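You operate a simulated robot arm through the tools that you are given. There is no shell and no other tool.

You are at the controls of a simulated robot arm. One attempt, no reset.

## Task
Power the orange sensor and slide it along until its lamp turns amber.
Fine: push the orange plug home before the socket box goes on; loosen the black star knob to slide, tighten it after; leave the other knob, plugs and button alone. Where these are worked on the way, their far stop is far enough and under half their travel is too little: black star knob.

The check looks at the end state, three seconds after you hand in, the way a careful person would. Anything else that was tipped, shoved, dropped, spilled or broken makes it a failure.

## Robot
A 6-joint arm with a two-finger gripper, fixed in place. Base frame: the origin is at the foot of the arm, x ahead of it, y to its left, z up. Readings come in m, rad, newtons and seconds.
Its first joint turns from -2.897 to 2.897 rad. Payload 3.43 kg.
The TCP is the grasp point between the finger pads, 0.02 m short of the fingertips. In the tool frame z runs along the fingers and y along their closing line. Largest opening 0.19 m; the body of the gripper starts 0.248 m behind the TCP.
Orientation is that of the tool frame in the base frame, as a unit quaternion [x, y, z, w]. With the fingers straight down and closing along the base's y, the tool's x points along the base's -x, its y along +y and its z along -z.

## Interface
- The arm moves only by the tool arm_command. Its argument "plan" is a list that holds one entry, the list of rows, each a list of 7 numbers: the turn, a rotation vector about the tool's x, y, z in units of 60 degrees (1.0 is 60 degrees), then the shift along the tool's x, y, z in units of 100 mm (1.0 is 100 mm), then the opening, from 0 (shut) to 1 (fully open). In form: [[[wx, wy, wz, tx, ty, tz, gripper], ...]]. A call has 1 to 20 rows; each row is the pose to reach, as a shift and turn from the pose commanded when the call began, along the tool's axes at that moment. A call with a number of a shift or a turn outside -1 to 1 is refused whole. Each row takes 0.2 s and may step no farther than 0.05 m and 0.15 rad from the row before; otherwise, or with a gripper value out of range, the whole call is refused. A pose out of reach is approached as far as the arm can. The call stops where the force on the tool passes 40 N (or 10 N more than at its start, if that is more) or the arm is blocked; 0.2 s more then pass. The fingers move at their own pace (about 0.153 m/s each) and stop on an object; they squeeze with about 27 N. The grip force told is the motor's: it shows also when the fingers shut on nothing. Time passes only in rows, and 0.2 s behind the last, so rows that repeat a pose let the fingers close. The reply holds the time, the measured pose of the TCP, the force on the tool along the base axes, the opening and the grip force, in the units named above and with some noise, with the torque about the TCP (base axes, N m) and any sound that the robot's microphone picked up, and new pictures: "pictures" is both (left out), scene, wrist or none.
- Cameras (640 x 400 px; columns grow to the right, rows downward): "scene" is fixed at [0.2201, -0.5015, 1.4253]; the picture's right is [0.47, -0.88, 0.00], its down [-0.40, -0.21, -0.89] and it looks along [0.79, 0.42, -0.45] (base axes); focal length 313 px, centre (320, 200). "wrist" rides on the gripper at [0.07, -0.008, -0.288] in the tool frame; the picture's right is [0.12, 0.99, 0.00], its down [-0.96, 0.11, -0.25] and it looks along [-0.25, 0.03, 0.97] (tool axes); focal length 261 px, centre (320, 200). There is no depth. A picture from a camera that has moved, and an enlarged one, comes with that camera's place and axes in the base frame and with its lens.
- raise_lower(by): slides the trunk up (or, below 0, down) by that many m; the arm rides with it, the base frame stays. It gives what a move gives, with no picture.
- zoom(camera, box): a new picture of the part [left, top, right, bottom] of that camera's present view, enlarged. It takes no simulated time.
- finish_job(): hands the job in; it is judged then, once.

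Nothing tells you positions but the pictures and the camera data. Unless the task says otherwise, let go and move clear before handing in.

The tools are called after "Request:" as name(argument=value, ...) on one line, values as JSON. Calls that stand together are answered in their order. arm_command: Moves the arm, as the interface text tells. Its arguments: {"type":"object","properties":{"plan":{"type":"array"},"pictures":{"type":"string","enum":["both","scene","wrist","none"]}},"required":["plan"]} The other tools are called the same way: raise_lower (by) slides the trunk up or down; zoom (camera, box) takes an enlarged picture of a part of a camera's view; finish_job () hands the job in.

At the start:

```text
t: 0.0
tool_pos: [0.5839, -0.2511, 1.2677]
ee_rot: [0.0, 1.0, 0.001, -0.001]
ft_force: [0.6, 0.2, -0.3]
moment: [0.0, 0.03, -0.01]
gripper_width: 0.1898
finger_force: 0.0
trunk travel left (down, up): [-0.225, 0.215]
```

scene: 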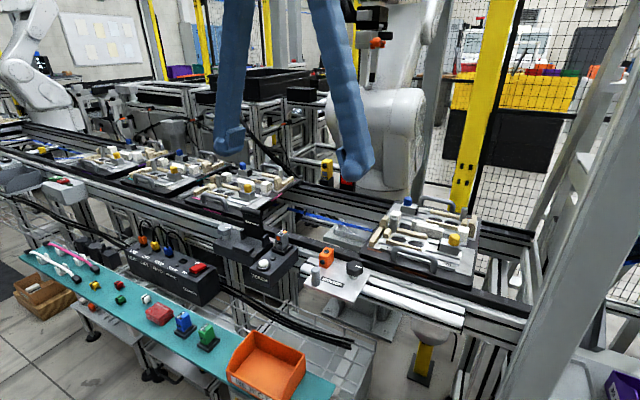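
wrist: 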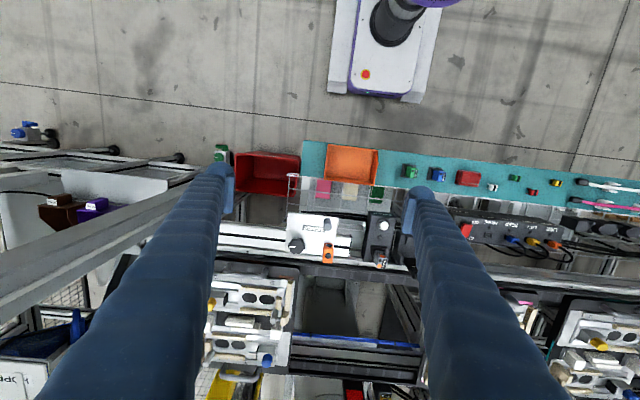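

I see a conveyor line with a bench rail carrying an orange sensor on a plate, a black box with plugs and switch, and a black stop/box. I'll take enlarged pictures first to locate the things.

Request:
zoom(camera="scene", box=[200, 200, 400, 325])

Request:
zoom(camera="scene", box=[100, 210, 260, 310])

Request:
zoom(camera="wrist", box=[260, 180, 420, 280])

Request:
zoom(camera="wrist", box=[420, 180, 580, 280])

```text
3.20 times, centred on (300, 262) of scene
camera zoom: at [0.2201, -0.5015, 1.4253], right [0.47, -0.88, 0.0], down [-0.4, -0.21, -0.89], along [0.79, 0.42, -0.45], focal length 1002 px, centre (384, 0)
```

zoom: 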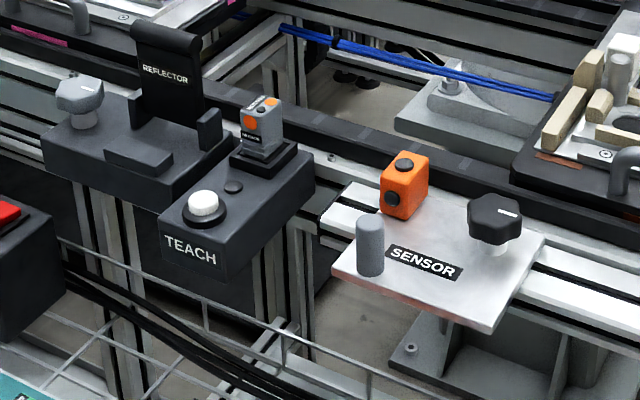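

```text
4.00 times, centred on (180, 260) of scene
camera zoom: at [0.2201, -0.5015, 1.4253], right [0.47, -0.88, 0.0], down [-0.4, -0.21, -0.89], along [0.79, 0.42, -0.45], focal length 1252 px, centre (880, -40)
```

zoom: 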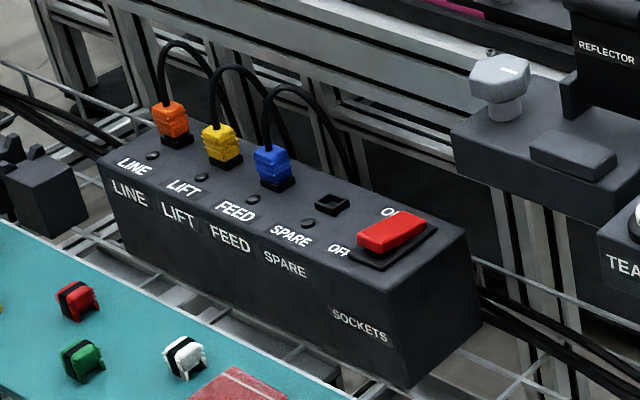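

```text
4.00 times, centred on (340, 230) of wrist
camera zoom: at [0.5149, -0.2599, 1.5563], right [-0.12, 0.99, 0.0], down [0.96, 0.11, 0.25], along [0.25, 0.03, -0.97], focal length 1043 px, centre (240, 80)
```

zoom: 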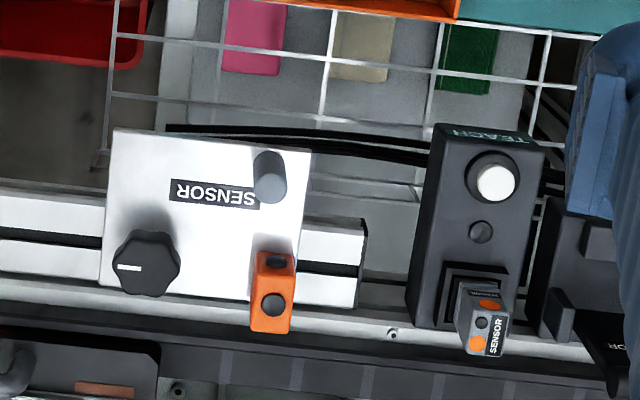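

```text
4.00 times, centred on (500, 230) of wrist
camera zoom: at [0.5149, -0.2599, 1.5563], right [-0.12, 0.99, 0.0], down [0.96, 0.11, 0.25], along [0.25, 0.03, -0.97], focal length 1043 px, centre (-400, 80)
```

zoom: 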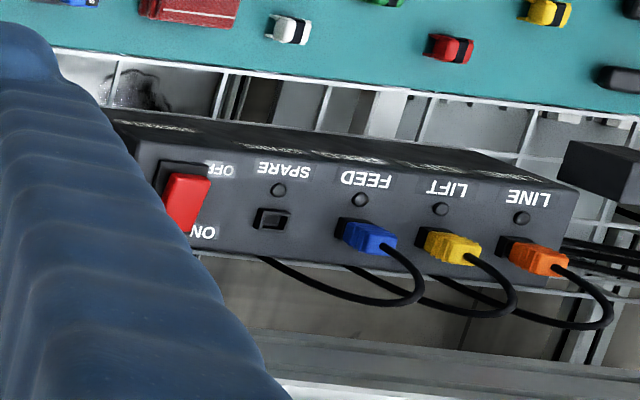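

The orange plug (LINE socket) looks to be near (0.775, 0.54, 0.77) and sits higher than its neighbours, so I take it as not fully in; the red rocker is near (0.77, 0.25, 0.75) and the black knob near (0.81, -0.29, 0.93). I'll move the arm high over toward the socket box to see it closer.

Request:
arm_command(plan=[[[0, 0, 0, 0, 0.5, 0, 1], [0, 0, 0, 0, 1, 0, 0.6]]], pictures="none")

Request:
arm_command(plan=[[[0, 0, 0, 0, 0.5, 0, 0.6], [0, 0, 0, 0, 1, 0, 0.6]]], pictures="none")

Request:
arm_command(plan=[[[0, 0, 0, 0, 0.5, 0, 0.6], [0, 0, 0, 0, 1, 0, 0.6]]], pictures="none")

Request:
arm_command(plan=[[[0, 0, 0, 0, 0.5, 0, 0.6], [0, 0, 0, 0, 1, 0, 0.6]]], pictures="both")

```text
t: 0.6
tool_pos: [0.5843, -0.1486, 1.2692]
ee_rot: [0.0, 1.0, -0.001, 0.0]
ft_force: [0.1, 1.5, -0.2]
moment: [-0.14, -0.02, -0.02]
gripper_width: 0.114
finger_force: 0.1
trunk travel left (down, up): [-0.225, 0.215]
```

```text
t: 1.2
tool_pos: [0.5857, -0.0502, 1.2696]
ee_rot: [0.0, 1.0, 0.0, 0.0]
ft_force: [0.0, 0.7, -0.2]
moment: [-0.18, -0.02, 0.0]
gripper_width: 0.1136
finger_force: 0.0
trunk travel left (down, up): [-0.225, 0.215]
```

```text
t: 1.8
tool_pos: [0.5879, 0.0522, 1.2703]
ee_rot: [0.0, 1.0, -0.001, 0.0]
ft_force: [-0.3, 0.3, 0.1]
moment: [-0.21, -0.01, 0.0]
gripper_width: 0.114
finger_force: 0.1
trunk travel left (down, up): [-0.225, 0.215]
```

```text
t: 2.4
tool_pos: [0.5851, 0.1524, 1.2698]
ee_rot: [0.0, 1.0, -0.001, 0.0]
ft_force: [0.0, 0.9, 0.2]
moment: [-0.24, 0.0, 0.03]
gripper_width: 0.1139
finger_force: 0.2
trunk travel left (down, up): [-0.225, 0.215]
camera wrist: at [0.5163, 0.1436, 1.5558], right [-0.12, 0.99, 0.0], down [0.96, 0.12, 0.25], along [0.25, 0.03, -0.97], focal length 261 px, centre (320, 200)
```

scene: 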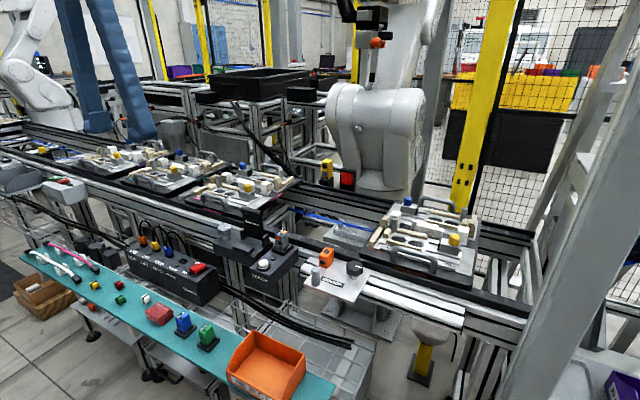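
wrist: 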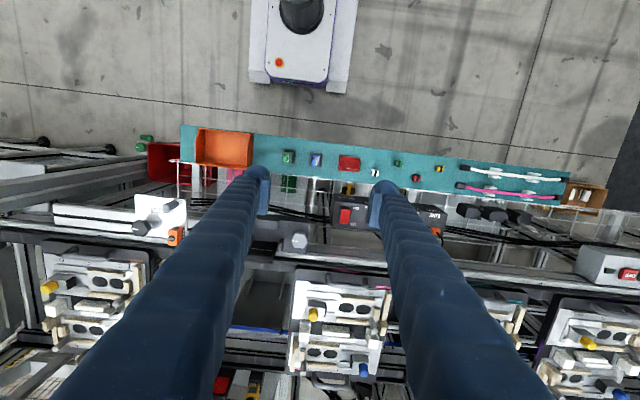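

The socket box is now hidden partly behind the left finger in the wrist view. I'll carry on in +y so the plugs lie between the fingers.

Request:
arm_command(plan=[[[0, 0, 0, 0, 0.5, 0, 0.6], [0, 0, 0, 0, 1, 0, 0.6]]], pictures="none")

Request:
arm_command(plan=[[[0, 0, 0, 0, 0.5, 0, 0.6], [0, 0, 0, 0, 1, 0, 0.6]]], pictures="none")

Request:
arm_command(plan=[[[0, 0, 0, 0, 0.5, 0, 0.6], [0, 0, 0, 0, 1, 0, 0.6]]], pictures="wrist")

Request:
zoom(camera="wrist", box=[220, 160, 380, 260])

```text
t: 3.0
tool_pos: [0.5877, 0.2546, 1.2668]
ee_rot: [0.0, 1.0, -0.001, 0.0]
ft_force: [-0.1, 0.9, -0.2]
moment: [-0.2, -0.02, 0.01]
gripper_width: 0.1141
finger_force: 0.0
trunk travel left (down, up): [-0.225, 0.215]
```

```text
t: 3.6
tool_pos: [0.5875, 0.3515, 1.2668]
ee_rot: [-0.001, 1.0, 0.0, 0.0]
ft_force: [-0.1, 1.5, 1.4]
moment: [-0.24, -0.03, -0.02]
gripper_width: 0.114
finger_force: 0.1
trunk travel left (down, up): [-0.225, 0.215]
```

```text
t: 4.2
tool_pos: [0.5863, 0.4523, 1.2688]
ee_rot: [0.0, 1.0, -0.001, -0.001]
ft_force: [0.5, 0.8, -0.3]
moment: [-0.27, -0.01, -0.03]
gripper_width: 0.114
finger_force: 0.0
trunk travel left (down, up): [-0.225, 0.215]
camera wrist: at [0.5168, 0.4428, 1.5557], right [-0.12, 0.99, 0.0], down [0.96, 0.12, 0.25], along [0.24, 0.03, -0.97], focal length 261 px, centre (320, 200)
```

wrist: 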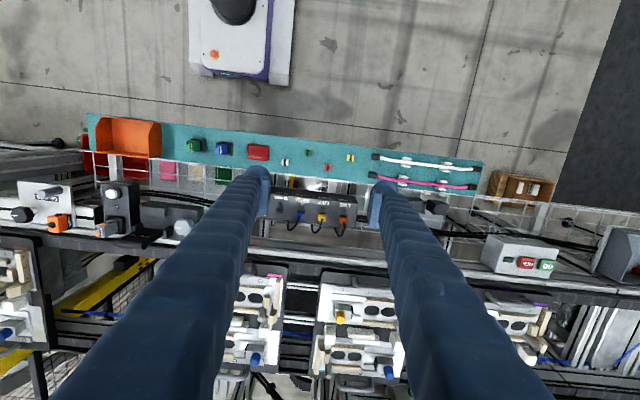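

```text
4.00 times, centred on (300, 210) of wrist
camera zoom: at [0.5168, 0.4428, 1.5557], right [-0.12, 0.99, 0.0], down [0.96, 0.12, 0.25], along [0.24, 0.03, -0.97], focal length 1043 px, centre (400, 160)
```

zoom: 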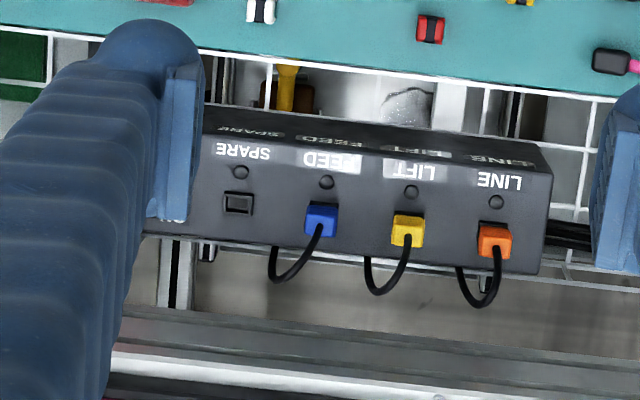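

The plugs are now visible between the fingers: orange at about (0.778, 0.55, 0.765), with cables arcing to the +x side. I want to know how close the conveyor beam is behind the box, so I'm looking closer.

Request:
zoom(camera="scene", box=[110, 205, 222, 275])

Request:
zoom(camera="wrist", box=[260, 180, 372, 250])

```text
5.71 times, centred on (166, 240) of scene
camera zoom: at [0.2201, -0.5015, 1.4253], right [0.47, -0.88, 0.0], down [-0.4, -0.21, -0.89], along [0.79, 0.42, -0.45], focal length 1789 px, centre (1200, -29)
```

zoom: 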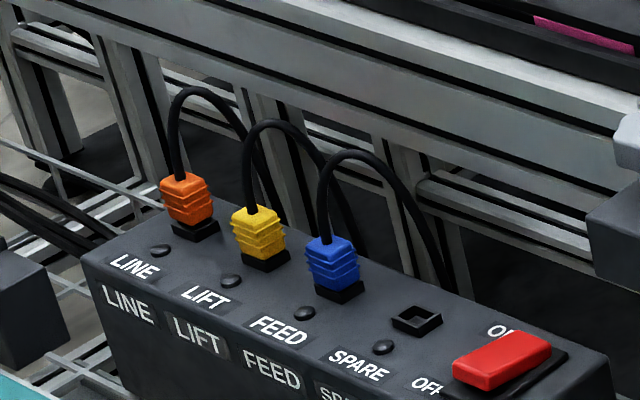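

```text
5.71 times, centred on (316, 215) of wrist
camera zoom: at [0.5168, 0.4428, 1.5557], right [-0.12, 0.99, 0.0], down [0.96, 0.12, 0.25], along [0.24, 0.03, -0.97], focal length 1489 px, centre (343, 114)
```

zoom: 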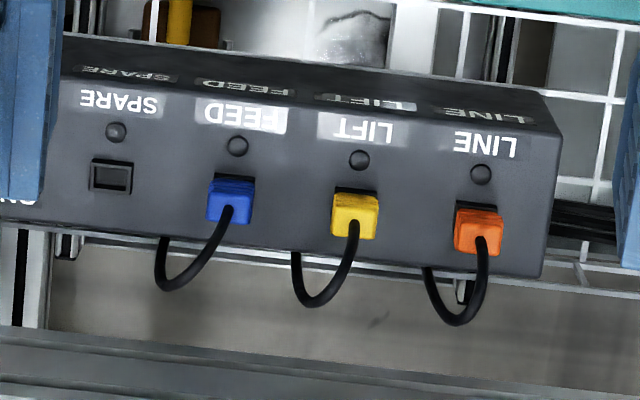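

The tops of the three plugs come out at nearly the same height (about 0.777), so the gap under the orange one may be small. I'll zoom in harder on the plugs and the switch.

Request:
zoom(camera="scene", box=[134, 230, 182, 260])

Request:
zoom(camera="scene", box=[176, 250, 224, 280])

Request:
zoom(camera="wrist", box=[290, 205, 354, 245])

```text
13.33 times, centred on (158, 245) of scene
camera zoom: at [0.2201, -0.5015, 1.4253], right [0.47, -0.88, 0.0], down [-0.4, -0.21, -0.89], along [0.79, 0.42, -0.45], focal length 4175 px, centre (2480, -400)
```

zoom: 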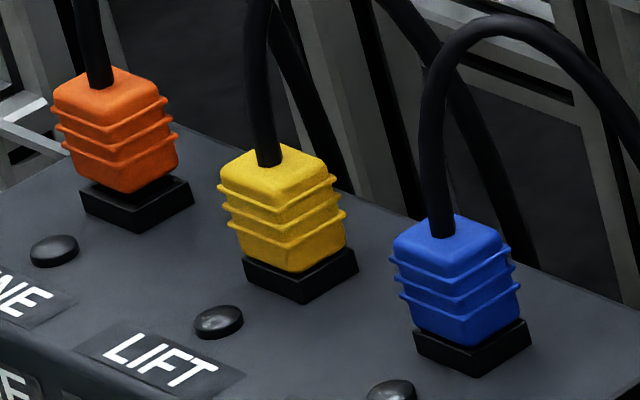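

```text
13.33 times, centred on (200, 265) of scene
camera zoom: at [0.2201, -0.5015, 1.4253], right [0.47, -0.88, 0.0], down [-0.4, -0.21, -0.89], along [0.79, 0.42, -0.45], focal length 4175 px, centre (1920, -667)
```

zoom: 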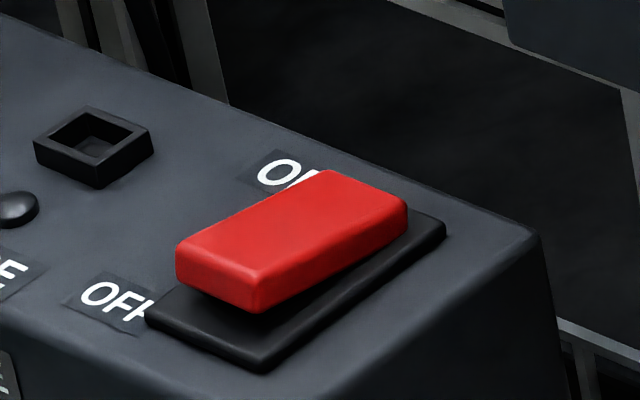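

```text
10.00 times, centred on (322, 225) of wrist
camera zoom: at [0.5168, 0.4428, 1.5557], right [-0.12, 0.99, 0.0], down [0.96, 0.12, 0.25], along [0.24, 0.03, -0.97], focal length 2606 px, centre (300, -50)
```

zoom: 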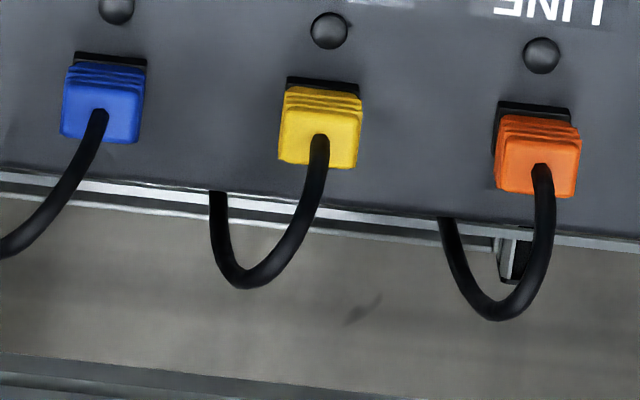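

The orange plug shows a clear gap over its socket rim (roughly 8 mm out), while yellow and blue sit home; the cable rises in the plug's own x–z plane, so gripping across y leaves it between the fingers. I'll move over the orange plug at height with the fingers partly closed and then look again.

Request:
arm_command(plan=[[[0, 0, 0, -0.25, 0.25, 0, 0.5], [0, 0, 0, -0.5, 0.5, 0, 0.4], [0, 0, 0, -0.75, 0.75, 0, 0.35], [0, 0, 0, -0.95, 0.97, 0, 0.35]]], pictures="none")

Request:
arm_command(plan=[[[0, 0, 0, -0.25, 0, 0.25, 0.35], [0, 0, 0, -0.5, 0, 0.5, 0.35], [0, 0, 0, -0.75, 0, 0.75, 0.35], [0, 0, 0, -0.92, 0, 1, 0.35]]], pictures="both")

Request:
zoom(camera="wrist", box=[240, 120, 400, 220])

```text
t: 5.2
tool_pos: [0.6791, 0.5482, 1.2676]
ee_rot: [0.001, 1.0, 0.0, 0.0]
ft_force: [-0.2, 0.8, -0.4]
moment: [-0.11, 0.04, -0.02]
gripper_width: 0.0664
finger_force: 0.1
trunk travel left (down, up): [-0.225, 0.215]
```

```text
t: 6.2
tool_pos: [0.7722, 0.5464, 1.1701]
ee_rot: [0.001, 1.0, -0.001, 0.0]
ft_force: [1.0, 0.1, -0.7]
moment: [0.01, 0.02, 0.01]
gripper_width: 0.0666
finger_force: 0.1
trunk travel left (down, up): [-0.225, 0.215]
camera wrist: at [0.7035, 0.5376, 1.4568], right [-0.12, 0.99, 0.0], down [0.96, 0.11, 0.25], along [0.24, 0.03, -0.97], focal length 261 px, centre (320, 200)
```

scene: 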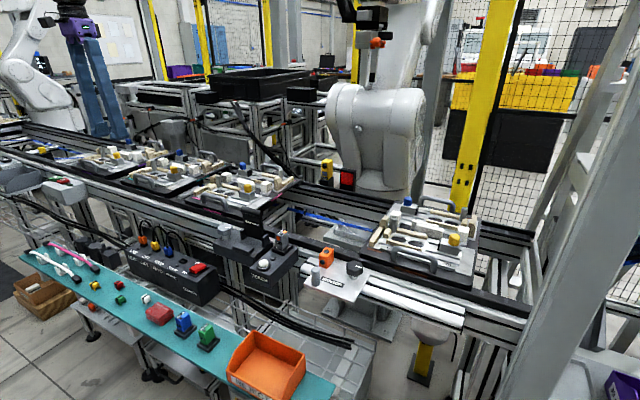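
wrist: 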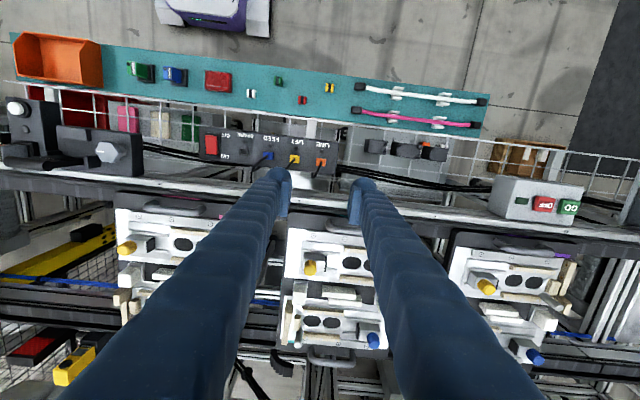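

```text
4.00 times, centred on (320, 170) of wrist
camera zoom: at [0.7035, 0.5376, 1.4568], right [-0.12, 0.99, 0.0], down [0.96, 0.11, 0.25], along [0.24, 0.03, -0.97], focal length 1043 px, centre (320, 320)
```

zoom: 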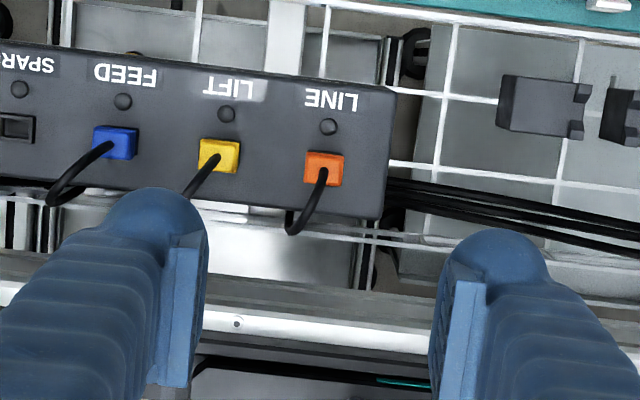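

The orange plug sits under the fingers at about (0.776, 0.549) and the beam front is near x = 0.83, giving enough room. I'll lower in stages with the fingers straddling it, looking again on the way.

Request:
arm_command(plan=[[[0, 0, 0, -0.03, 0.025, 0.25, 0.3], [0, 0, 0, -0.03, 0.025, 0.5, 0.3], [0, 0, 0, -0.03, 0.025, 0.75, 0.3], [0, 0, 0, -0.03, 0.025, 1, 0.3]]], pictures="none")

Request:
arm_command(plan=[[[0, 0, 0, 0, 0, 0.25, 0.3], [0, 0, 0, 0, 0, 0.5, 0.3], [0, 0, 0, 0, 0, 0.75, 0.3], [0, 0, 0, 0, 0, 1, 0.3]]], pictures="both")

Request:
zoom(camera="wrist", box=[240, 130, 400, 230])

Request:
zoom(camera="scene", box=[100, 190, 212, 260])

```text
t: 7.2
tool_pos: [0.775, 0.5492, 1.069]
ee_rot: [0.001, 1.0, 0.0, -0.001]
ft_force: [0.5, 0.8, -0.2]
moment: [0.0, 0.0, 0.01]
gripper_width: 0.0569
finger_force: 0.1
trunk travel left (down, up): [-0.225, 0.215]
```

```text
t: 8.2
tool_pos: [0.7734, 0.549, 0.9695]
ee_rot: [0.0, 1.0, 0.0, -0.001]
ft_force: [0.2, 0.0, 0.1]
moment: [-0.04, 0.02, -0.02]
gripper_width: 0.0569
finger_force: 0.1
trunk travel left (down, up): [-0.225, 0.215]
camera wrist: at [0.704, 0.5399, 1.2567], right [-0.12, 0.99, 0.0], down [0.96, 0.11, 0.25], along [0.24, 0.03, -0.97], focal length 261 px, centre (320, 200)
```

scene: 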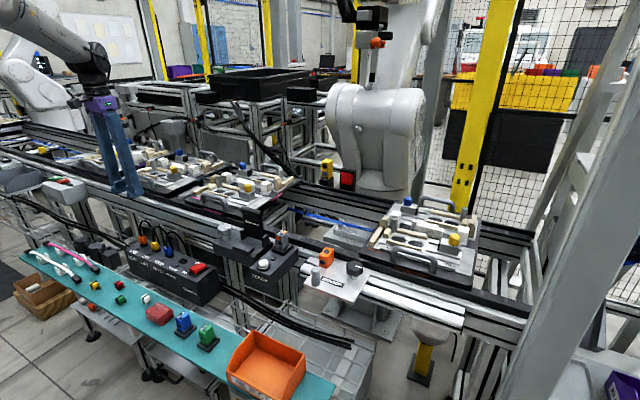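
wrist: 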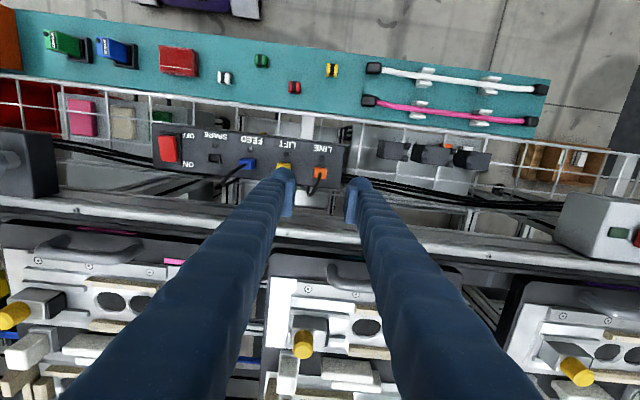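

```text
4.00 times, centred on (320, 180) of wrist
camera zoom: at [0.704, 0.5399, 1.2567], right [-0.12, 0.99, 0.0], down [0.96, 0.11, 0.25], along [0.24, 0.03, -0.97], focal length 1043 px, centre (320, 280)
```

zoom: 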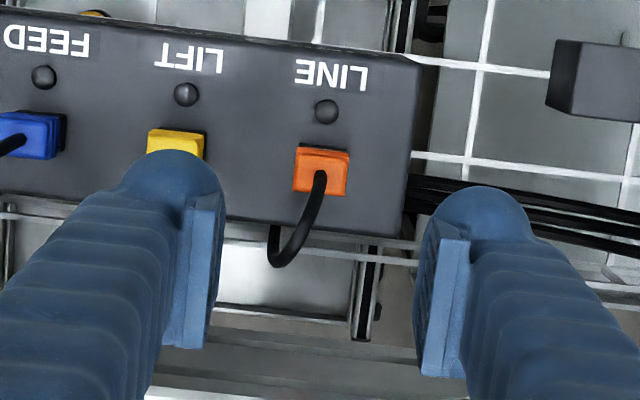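

```text
5.71 times, centred on (156, 225) of scene
camera zoom: at [0.2201, -0.5015, 1.4253], right [0.47, -0.88, 0.0], down [-0.4, -0.21, -0.89], along [0.79, 0.42, -0.45], focal length 1789 px, centre (1257, 57)
```

zoom: 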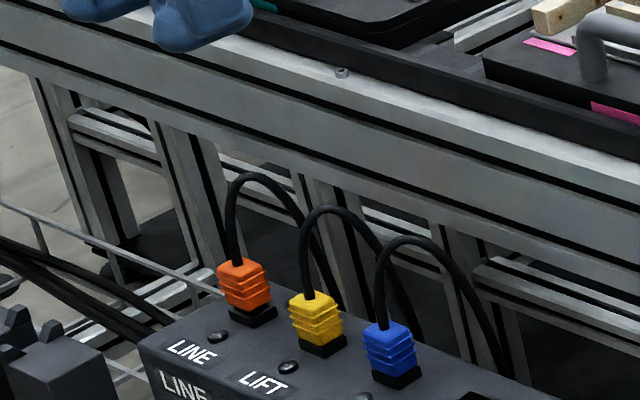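

The plug centre works out at (0.775, 0.549) and the TCP is directly above it. I'll lower another 10 cm and check alignment.

Request:
arm_command(plan=[[[0, 0, 0, 0, 0, 0.25, 0.28], [0, 0, 0, 0, 0, 0.5, 0.28], [0, 0, 0, 0, 0, 0.75, 0.28], [0, 0, 0, 0, 0, 1, 0.28]]], pictures="both")

Request:
zoom(camera="wrist", box=[256, 140, 384, 220])

Request:
zoom(camera="scene", box=[100, 190, 212, 260])

```text
t: 9.2
tool_pos: [0.7751, 0.5491, 0.8692]
ee_rot: [0.0, 1.0, 0.0, 0.0]
ft_force: [0.2, 0.6, -0.9]
moment: [0.0, 0.01, 0.0]
gripper_width: 0.0533
finger_force: 0.0
trunk travel left (down, up): [-0.225, 0.215]
camera wrist: at [0.7045, 0.5398, 1.1555], right [-0.12, 0.99, 0.0], down [0.96, 0.11, 0.25], along [0.24, 0.03, -0.97], focal length 261 px, centre (320, 200)
```

scene: 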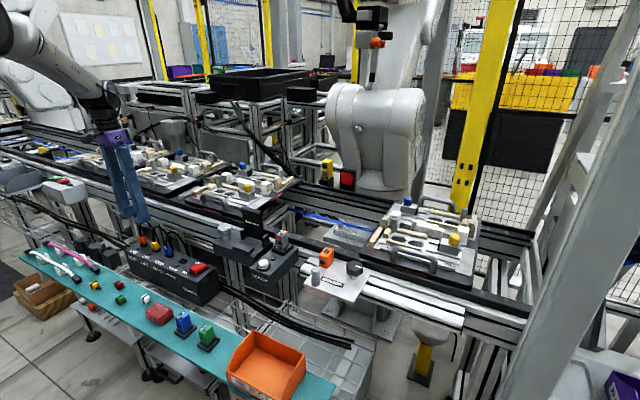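
wrist: 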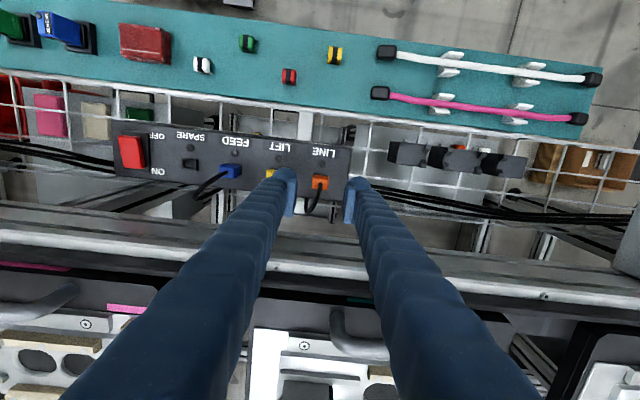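

```text
5.00 times, centred on (320, 180) of wrist
camera zoom: at [0.7045, 0.5398, 1.1555], right [-0.12, 0.99, 0.0], down [0.96, 0.11, 0.25], along [0.24, 0.03, -0.97], focal length 1303 px, centre (320, 300)
```

zoom: 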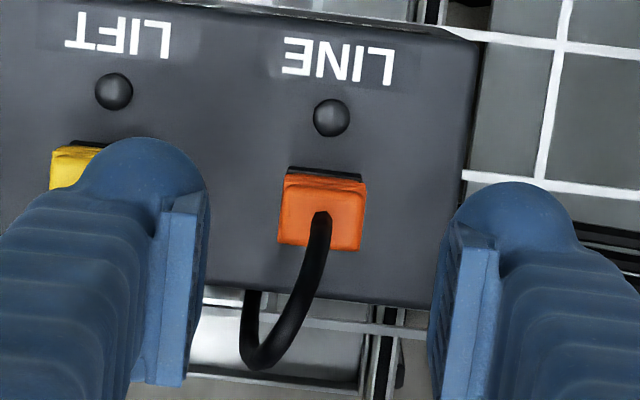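

```text
5.71 times, centred on (156, 225) of scene
camera zoom: at [0.2201, -0.5015, 1.4253], right [0.47, -0.88, 0.0], down [-0.4, -0.21, -0.89], along [0.79, 0.42, -0.45], focal length 1789 px, centre (1257, 57)
```

zoom: 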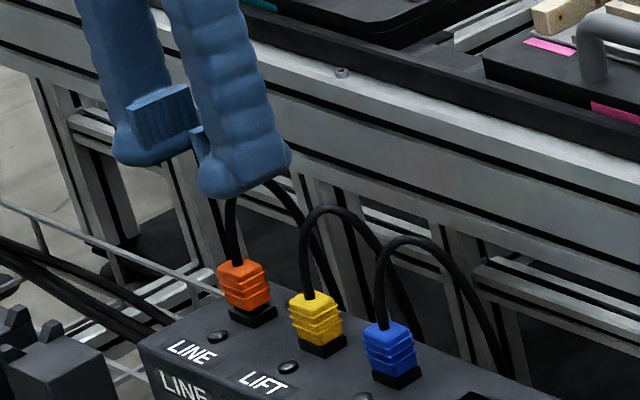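

The plug lies centred between the fingers at (0.776, 0.549). I'll narrow the opening to 40 mm to stay clear of the yellow plug, lower to TCP z ≈ 0.79 and look before gripping.

Request:
arm_command(plan=[[[0, 0, 0, 0, 0, 0, 0.21], [0, 0, 0, 0, 0, 0.2, 0.21], [0, 0, 0, 0, 0, 0.4, 0.21], [0, 0, 0, 0, 0, 0.6, 0.21], [0, 0, 0, 0, 0, 0.7, 0.21], [0, 0, 0, 0, 0, 0.79, 0.21]]], pictures="both")

Request:
zoom(camera="wrist", box=[256, 150, 384, 230])

Request:
zoom(camera="scene", box=[118, 215, 198, 265])

```text
t: 10.6
tool_pos: [0.7744, 0.548, 0.789]
ee_rot: [0.0, 1.0, 0.0, -0.001]
ft_force: [1.2, -0.1, -0.6]
moment: [0.02, -0.02, 0.01]
gripper_width: 0.0401
finger_force: 0.0
trunk travel left (down, up): [-0.225, 0.215]
camera wrist: at [0.705, 0.5394, 1.0763], right [-0.12, 0.99, 0.0], down [0.96, 0.11, 0.25], along [0.24, 0.03, -0.97], focal length 261 px, centre (320, 200)
```

scene: 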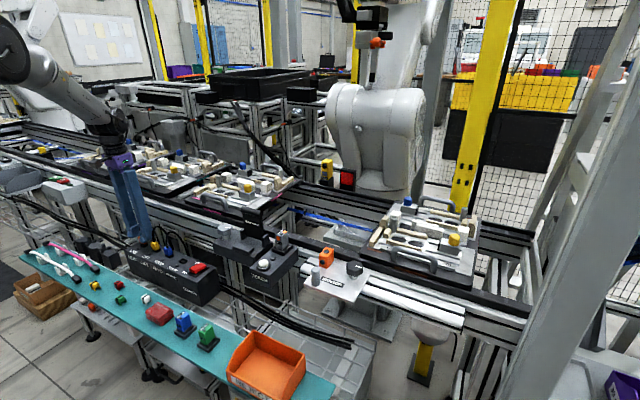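
wrist: 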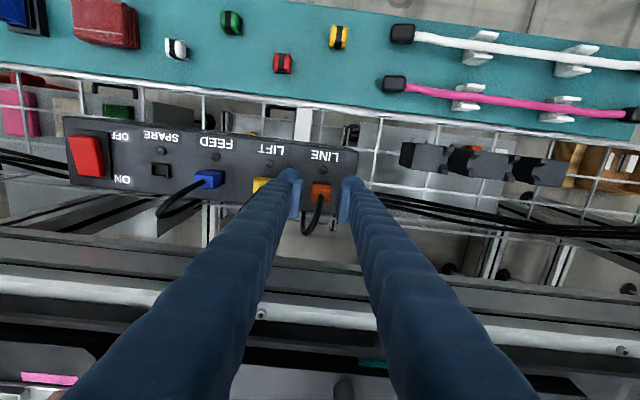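

```text
5.00 times, centred on (320, 190) of wrist
camera zoom: at [0.705, 0.5394, 1.0763], right [-0.12, 0.99, 0.0], down [0.96, 0.11, 0.25], along [0.24, 0.03, -0.97], focal length 1303 px, centre (320, 250)
```

zoom: 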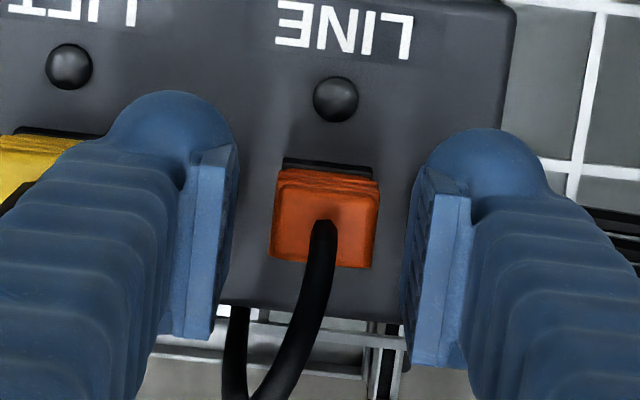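

```text
8.00 times, centred on (158, 240) of scene
camera zoom: at [0.2201, -0.5015, 1.4253], right [0.47, -0.88, 0.0], down [-0.4, -0.21, -0.89], along [0.79, 0.42, -0.45], focal length 2505 px, centre (1616, -120)
```

zoom: 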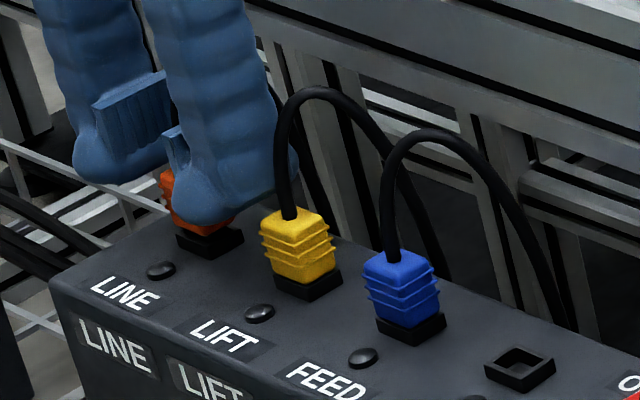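

The plug sits between the two pads, with its cable free in the middle. I'll close the fingers on it now and read the width.

Request:
arm_command(plan=[[[0, 0, 0, 0, 0, 0, 0.1], [0, 0, 0, 0, 0, 0, 0.0], [0, 0, 0, 0, 0, 0, 0.0]]], pictures="wrist")

Request:
zoom(camera="wrist", box=[256, 150, 384, 230])

```text
t: 11.4
tool_pos: [0.7756, 0.5491, 0.7916]
ee_rot: [0.0, 1.0, 0.001, 0.001]
ft_force: [3.9, 0.1, 21.5]
moment: [0.0, -0.09, 0.0]
gripper_width: 0.0056
finger_force: 27.0
trunk travel left (down, up): [-0.225, 0.215]
camera wrist: at [0.7047, 0.5391, 1.079], right [-0.12, 0.99, 0.0], down [0.96, 0.11, 0.25], along [0.25, 0.03, -0.97], focal length 261 px, centre (320, 200)
```

wrist: 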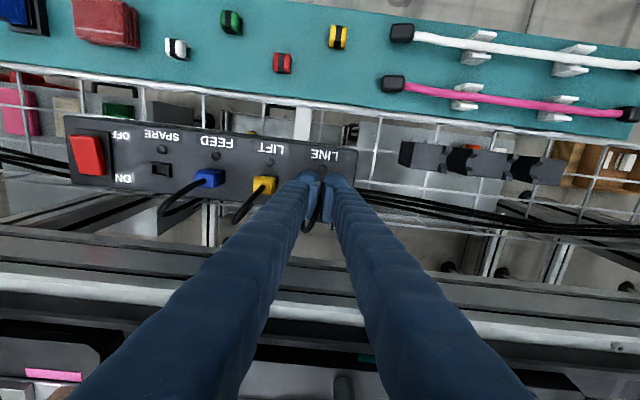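

```text
5.00 times, centred on (320, 190) of wrist
camera zoom: at [0.7047, 0.5391, 1.079], right [-0.12, 0.99, 0.0], down [0.96, 0.11, 0.25], along [0.25, 0.03, -0.97], focal length 1303 px, centre (320, 250)
```

zoom: 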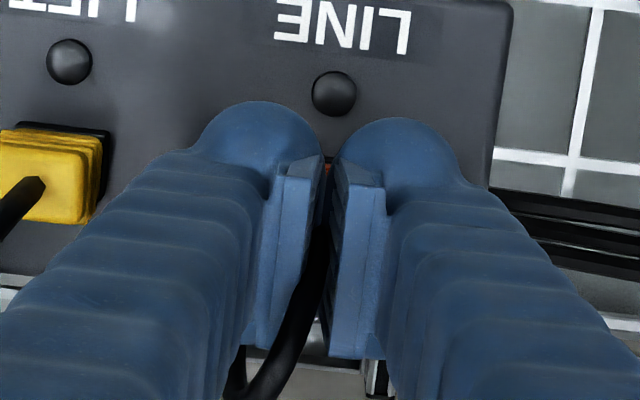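

The fingers closed on the cable (5.6 mm) just above the plug, so their tips rest on the plug's top, which must be near z = 0.77. I'll open slightly to free the cable and push down on the plug top with a fingertip on each side of the cable.

Request:
arm_command(plan=[[[0, 0, 0, 0, 0, 0, 0.07], [0, 0, 0, 0, 0, 0, 0.07], [0, 0, 0, 0, 0, 0.02, 0.07]]], pictures="wrist")

Request:
zoom(camera="wrist", box=[256, 150, 384, 230])

Request:
zoom(camera="scene", box=[118, 215, 198, 265])

```text
t: 12.2
tool_pos: [0.7745, 0.5478, 0.7909]
ee_rot: [0.001, 1.0, 0.002, 0.0]
ft_force: [-0.9, -3.0, 30.4]
moment: [0.3, -0.04, -0.03]
gripper_width: 0.0113
finger_force: 0.0
trunk travel left (down, up): [-0.225, 0.215]
camera wrist: at [0.7039, 0.5384, 1.0778], right [-0.12, 0.99, 0.0], down [0.96, 0.11, 0.25], along [0.25, 0.03, -0.97], focal length 261 px, centre (320, 200)
```

wrist: 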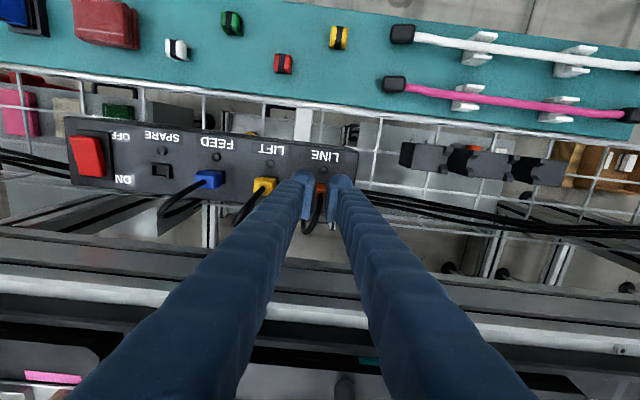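

```text
5.00 times, centred on (320, 190) of wrist
camera zoom: at [0.7039, 0.5384, 1.0778], right [-0.12, 0.99, 0.0], down [0.96, 0.11, 0.25], along [0.25, 0.03, -0.97], focal length 1303 px, centre (320, 250)
```

zoom: 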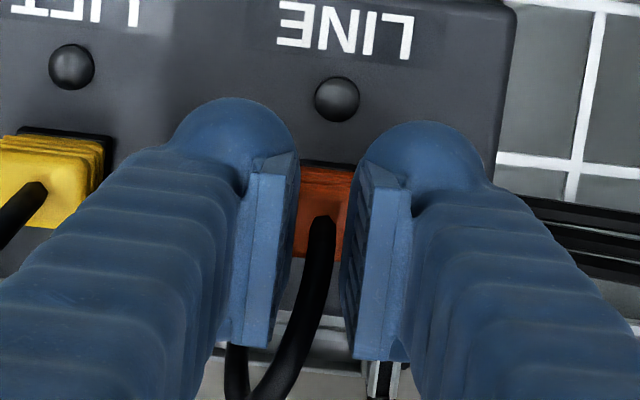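

```text
8.00 times, centred on (158, 240) of scene
camera zoom: at [0.2201, -0.5015, 1.4253], right [0.47, -0.88, 0.0], down [-0.4, -0.21, -0.89], along [0.79, 0.42, -0.45], focal length 2505 px, centre (1616, -120)
```

zoom: 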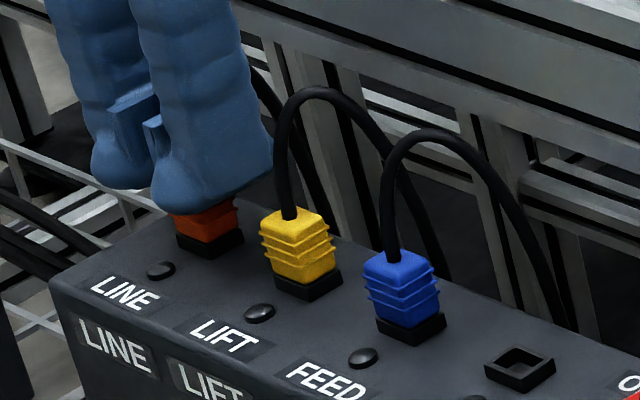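

The fingertips now press on the plug top with about 30 N, one on each side of the cable. I'll push further in small steps until it seats or the force limit stops the arm.

Request:
arm_command(plan=[[[0, 0, 0, 0, 0, 0.01, 0.07], [0, 0, 0, 0, 0, 0.02, 0.07], [0, 0, 0, 0, 0, 0.03, 0.07], [0, 0, 0, 0, 0, 0.04, 0.07], [0, 0, 0, 0, 0, 0.05, 0.07], [0, 0, 0, 0, 0, 0.06, 0.07], [0, 0, 0, 0, 0, 0.07, 0.07], [0, 0, 0, 0, 0, 0.08, 0.07]]], pictures="none")

Request:
zoom(camera="scene", box=[118, 215, 198, 265])

```text
t: 12.7
tool_pos: [0.7757, 0.5489, 0.7917]
ee_rot: [0.0, 1.0, 0.001, 0.001]
ft_force: [-3.0, -0.4, 15.8]
moment: [-0.14, 0.08, -0.08]
gripper_width: 0.0132
finger_force: 0.0
trunk travel left (down, up): [-0.225, 0.215]
stopped in row 2: the force on the tool passed its limit at 42 N (the readings are from after the stop); the commanded pose is now the measured one
```

```text
8.00 times, centred on (158, 240) of scene
camera zoom: at [0.2201, -0.5015, 1.4253], right [0.47, -0.88, 0.0], down [-0.4, -0.21, -0.89], along [0.79, 0.42, -0.45], focal length 2505 px, centre (1616, -120)
```

zoom: 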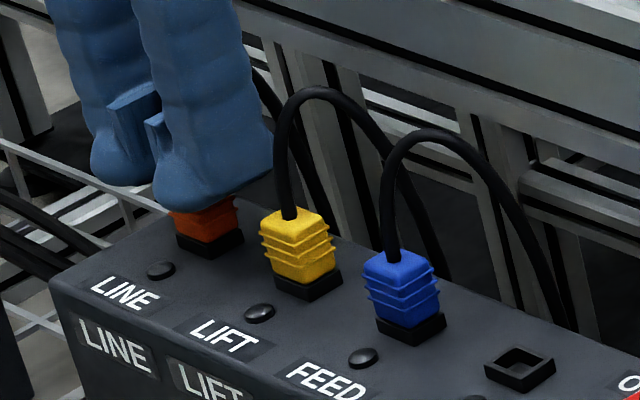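

The push ended at 42 N with the tips at about z = 0.771. I'll lift straight up and see whether the plug is home.

Request:
arm_command(plan=[[[0, 0, 0, 0, 0, -0.03, 0.08], [0, 0, 0, 0, 0, -0.1, 0.1], [0, 0, 0, 0, 0, -0.3, 0.15], [0, 0, 0, 0, 0, -0.5, 0.2], [0, 0, 0, 0, 0, -0.7, 0.21], [0, 0, 0, 0, 0, -0.9, 0.21]]], pictures="wrist")

Request:
zoom(camera="scene", box=[134, 230, 182, 260])

Request:
zoom(camera="wrist", box=[256, 150, 384, 230])

```text
t: 14.1
tool_pos: [0.7781, 0.5491, 0.8791]
ee_rot: [0.0, 1.0, 0.001, -0.001]
ft_force: [-0.7, 0.1, -0.3]
moment: [-0.06, 0.0, -0.03]
gripper_width: 0.04
finger_force: 0.1
trunk travel left (down, up): [-0.225, 0.215]
camera wrist: at [0.7074, 0.5401, 1.1653], right [-0.12, 0.99, 0.0], down [0.96, 0.11, 0.25], along [0.25, 0.03, -0.97], focal length 261 px, centre (320, 200)
```

wrist: 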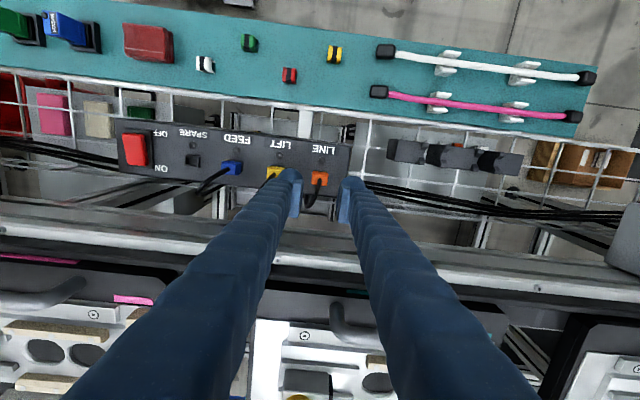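

```text
13.33 times, centred on (158, 245) of scene
camera zoom: at [0.2201, -0.5015, 1.4253], right [0.47, -0.88, 0.0], down [-0.4, -0.21, -0.89], along [0.79, 0.42, -0.45], focal length 4175 px, centre (2480, -400)
```

zoom: 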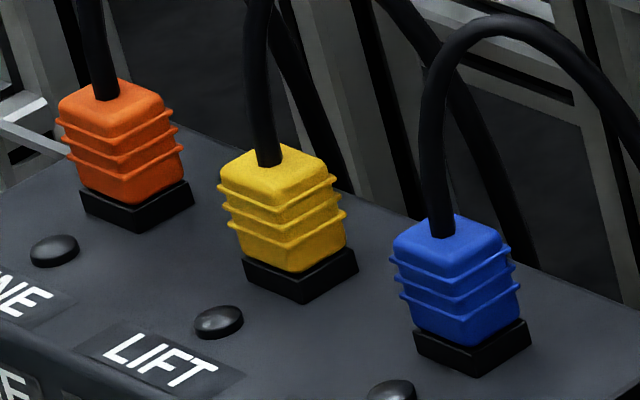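

```text
5.00 times, centred on (320, 190) of wrist
camera zoom: at [0.7074, 0.5401, 1.1653], right [-0.12, 0.99, 0.0], down [0.96, 0.11, 0.25], along [0.25, 0.03, -0.97], focal length 1303 px, centre (320, 250)
```

zoom: 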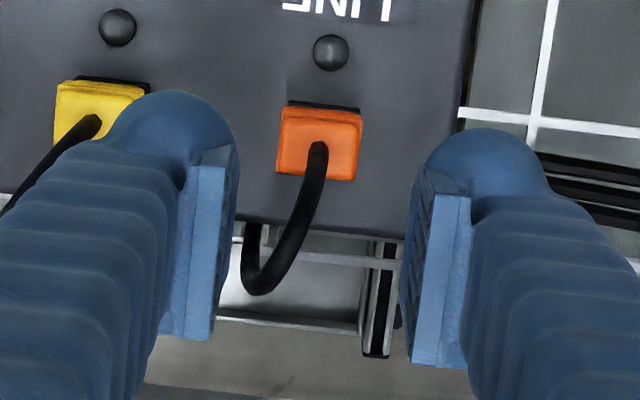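

The orange plug has dropped about 4–5 mm and now sits on its rim like the yellow and blue ones. I'll zoom in once more to confirm before going to the switch.

Request:
zoom(camera="scene", box=[134, 232, 158, 247])

Request:
zoom(camera="scene", box=[148, 238, 172, 253])

Request:
zoom(camera="wrist", box=[110, 110, 190, 160])

```text
16.00 times, centred on (146, 240) of scene
camera zoom: at [0.2201, -0.5015, 1.4253], right [0.47, -0.88, 0.0], down [-0.4, -0.21, -0.89], along [0.79, 0.42, -0.45], focal length 5010 px, centre (3104, -432)
```

zoom: 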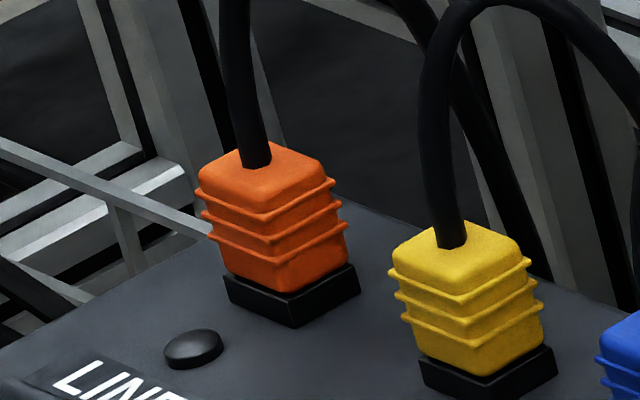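

```text
16.00 times, centred on (160, 246) of scene
camera zoom: at [0.2201, -0.5015, 1.4253], right [0.47, -0.88, 0.0], down [-0.4, -0.21, -0.89], along [0.79, 0.42, -0.45], focal length 5010 px, centre (2880, -528)
```

zoom: 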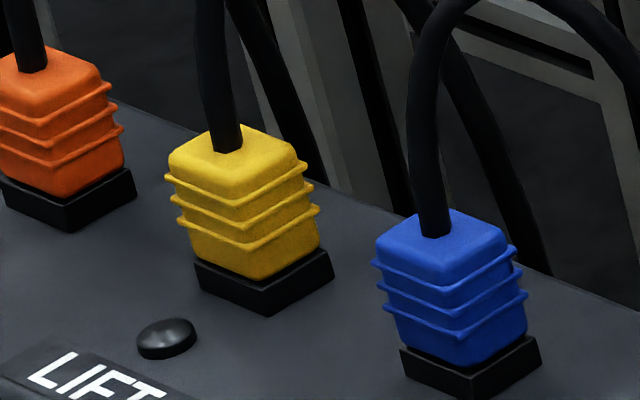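

```text
8.00 times, centred on (150, 135) of wrist
camera zoom: at [0.7074, 0.5401, 1.1653], right [-0.12, 0.99, 0.0], down [0.96, 0.11, 0.25], along [0.25, 0.03, -0.97], focal length 2085 px, centre (1680, 720)
```

zoom: 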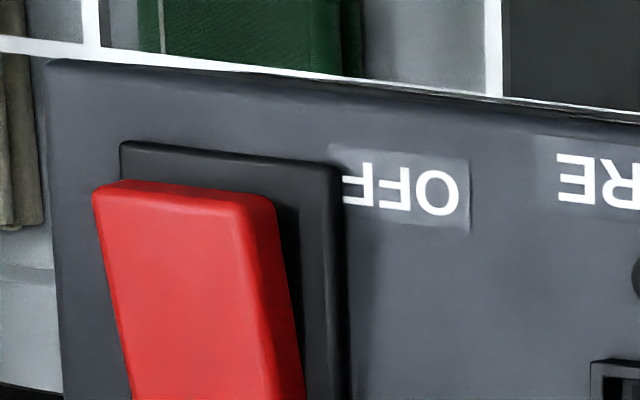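

The orange plug now looks exactly like the seated ones. Next is the red rocker; I'll raise the arm and move toward it in -y.

Request:
arm_command(plan=[[[0, 0, 0, 0, 0, -0.3, 0.21], [0, 0, 0, 0, 0, -0.65, 0.15], [0, 0, 0, 0, 0, -1, 0.1]]], pictures="none")

Request:
arm_command(plan=[[[0, 0, 0, 0, -0.35, -0.2, 0.1], [0, 0, 0, 0, -0.7, -0.2, 0.1], [0, 0, 0, 0, -1, -0.2, 0.1]]], pictures="none")

Request:
arm_command(plan=[[[0, 0, 0, 0, -0.35, 0, 0.1], [0, 0, 0, 0, -0.7, 0, 0.1], [0, 0, 0, 0, -1, 0, 0.1]]], pictures="none")

Request:
arm_command(plan=[[[0, 0, 0, 0, -0.35, 0, 0], [0, 0, 0, 0, -0.7, 0, 0], [0, 0, 0, 0, -0.9, 0, 0]]], pictures="both")

Request:
zoom(camera="wrist", box=[256, 130, 384, 210])

Request:
zoom(camera="scene", box=[184, 255, 216, 275])

```text
t: 14.9
tool_pos: [0.7763, 0.5524, 0.9805]
ee_rot: [0.0, 1.0, 0.0, 0.0]
ft_force: [0.2, -0.3, -0.8]
moment: [0.01, -0.04, 0.04]
gripper_width: 0.0191
finger_force: 0.0
trunk travel left (down, up): [-0.225, 0.215]
```

```text
t: 15.7
tool_pos: [0.776, 0.4503, 0.9975]
ee_rot: [0.0, 1.0, 0.001, 0.0]
ft_force: [1.4, 0.4, 0.5]
moment: [-0.07, 0.02, 0.01]
gripper_width: 0.019
finger_force: 0.1
trunk travel left (down, up): [-0.225, 0.215]
```

```text
t: 16.5
tool_pos: [0.7767, 0.3495, 0.9966]
ee_rot: [-0.001, 1.0, 0.001, 0.001]
ft_force: [1.0, -0.4, 0.5]
moment: [0.01, 0.02, 0.04]
gripper_width: 0.0188
finger_force: 0.1
trunk travel left (down, up): [-0.225, 0.215]
```

```text
t: 17.3
tool_pos: [0.7768, 0.2591, 0.9983]
ee_rot: [0.0, 1.0, 0.0, 0.001]
ft_force: [-0.3, 0.2, -0.8]
moment: [0.0, 0.02, 0.0]
gripper_width: 0.0
finger_force: 26.8
trunk travel left (down, up): [-0.225, 0.215]
camera wrist: at [0.7063, 0.2504, 1.2854], right [-0.12, 0.99, 0.0], down [0.96, 0.12, 0.25], along [0.25, 0.03, -0.97], focal length 261 px, centre (320, 200)
```

scene: 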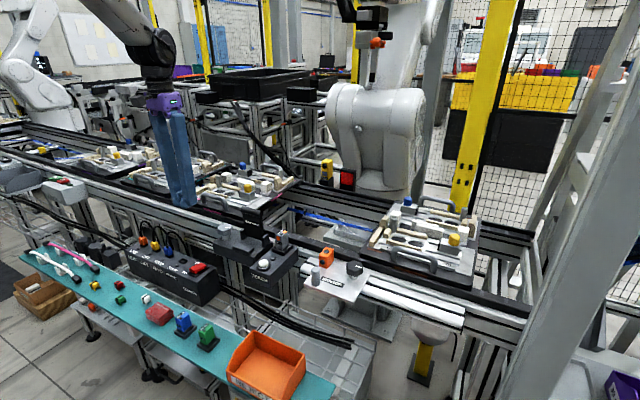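
wrist: 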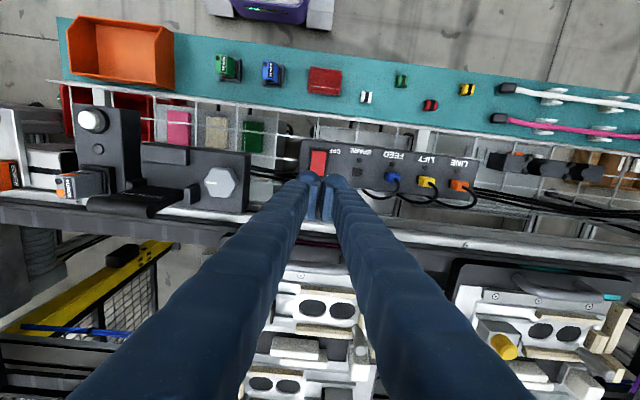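

```text
5.00 times, centred on (320, 170) of wrist
camera zoom: at [0.7063, 0.2504, 1.2854], right [-0.12, 0.99, 0.0], down [0.96, 0.12, 0.25], along [0.25, 0.03, -0.97], focal length 1303 px, centre (320, 350)
```

zoom: 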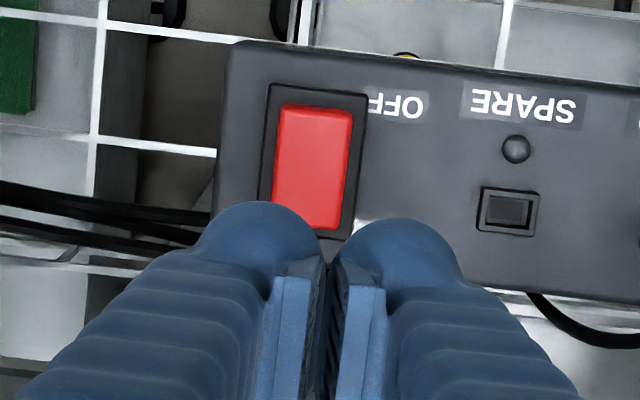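

```text
16.00 times, centred on (200, 265) of scene
camera zoom: at [0.2201, -0.5015, 1.4253], right [0.47, -0.88, 0.0], down [-0.4, -0.21, -0.89], along [0.79, 0.42, -0.45], focal length 5010 px, centre (2240, -840)
```

zoom: 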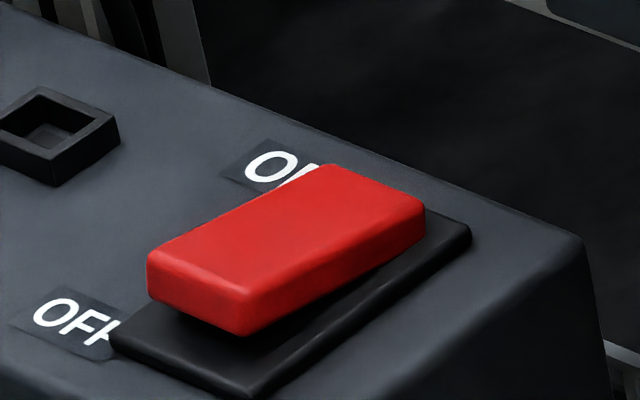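

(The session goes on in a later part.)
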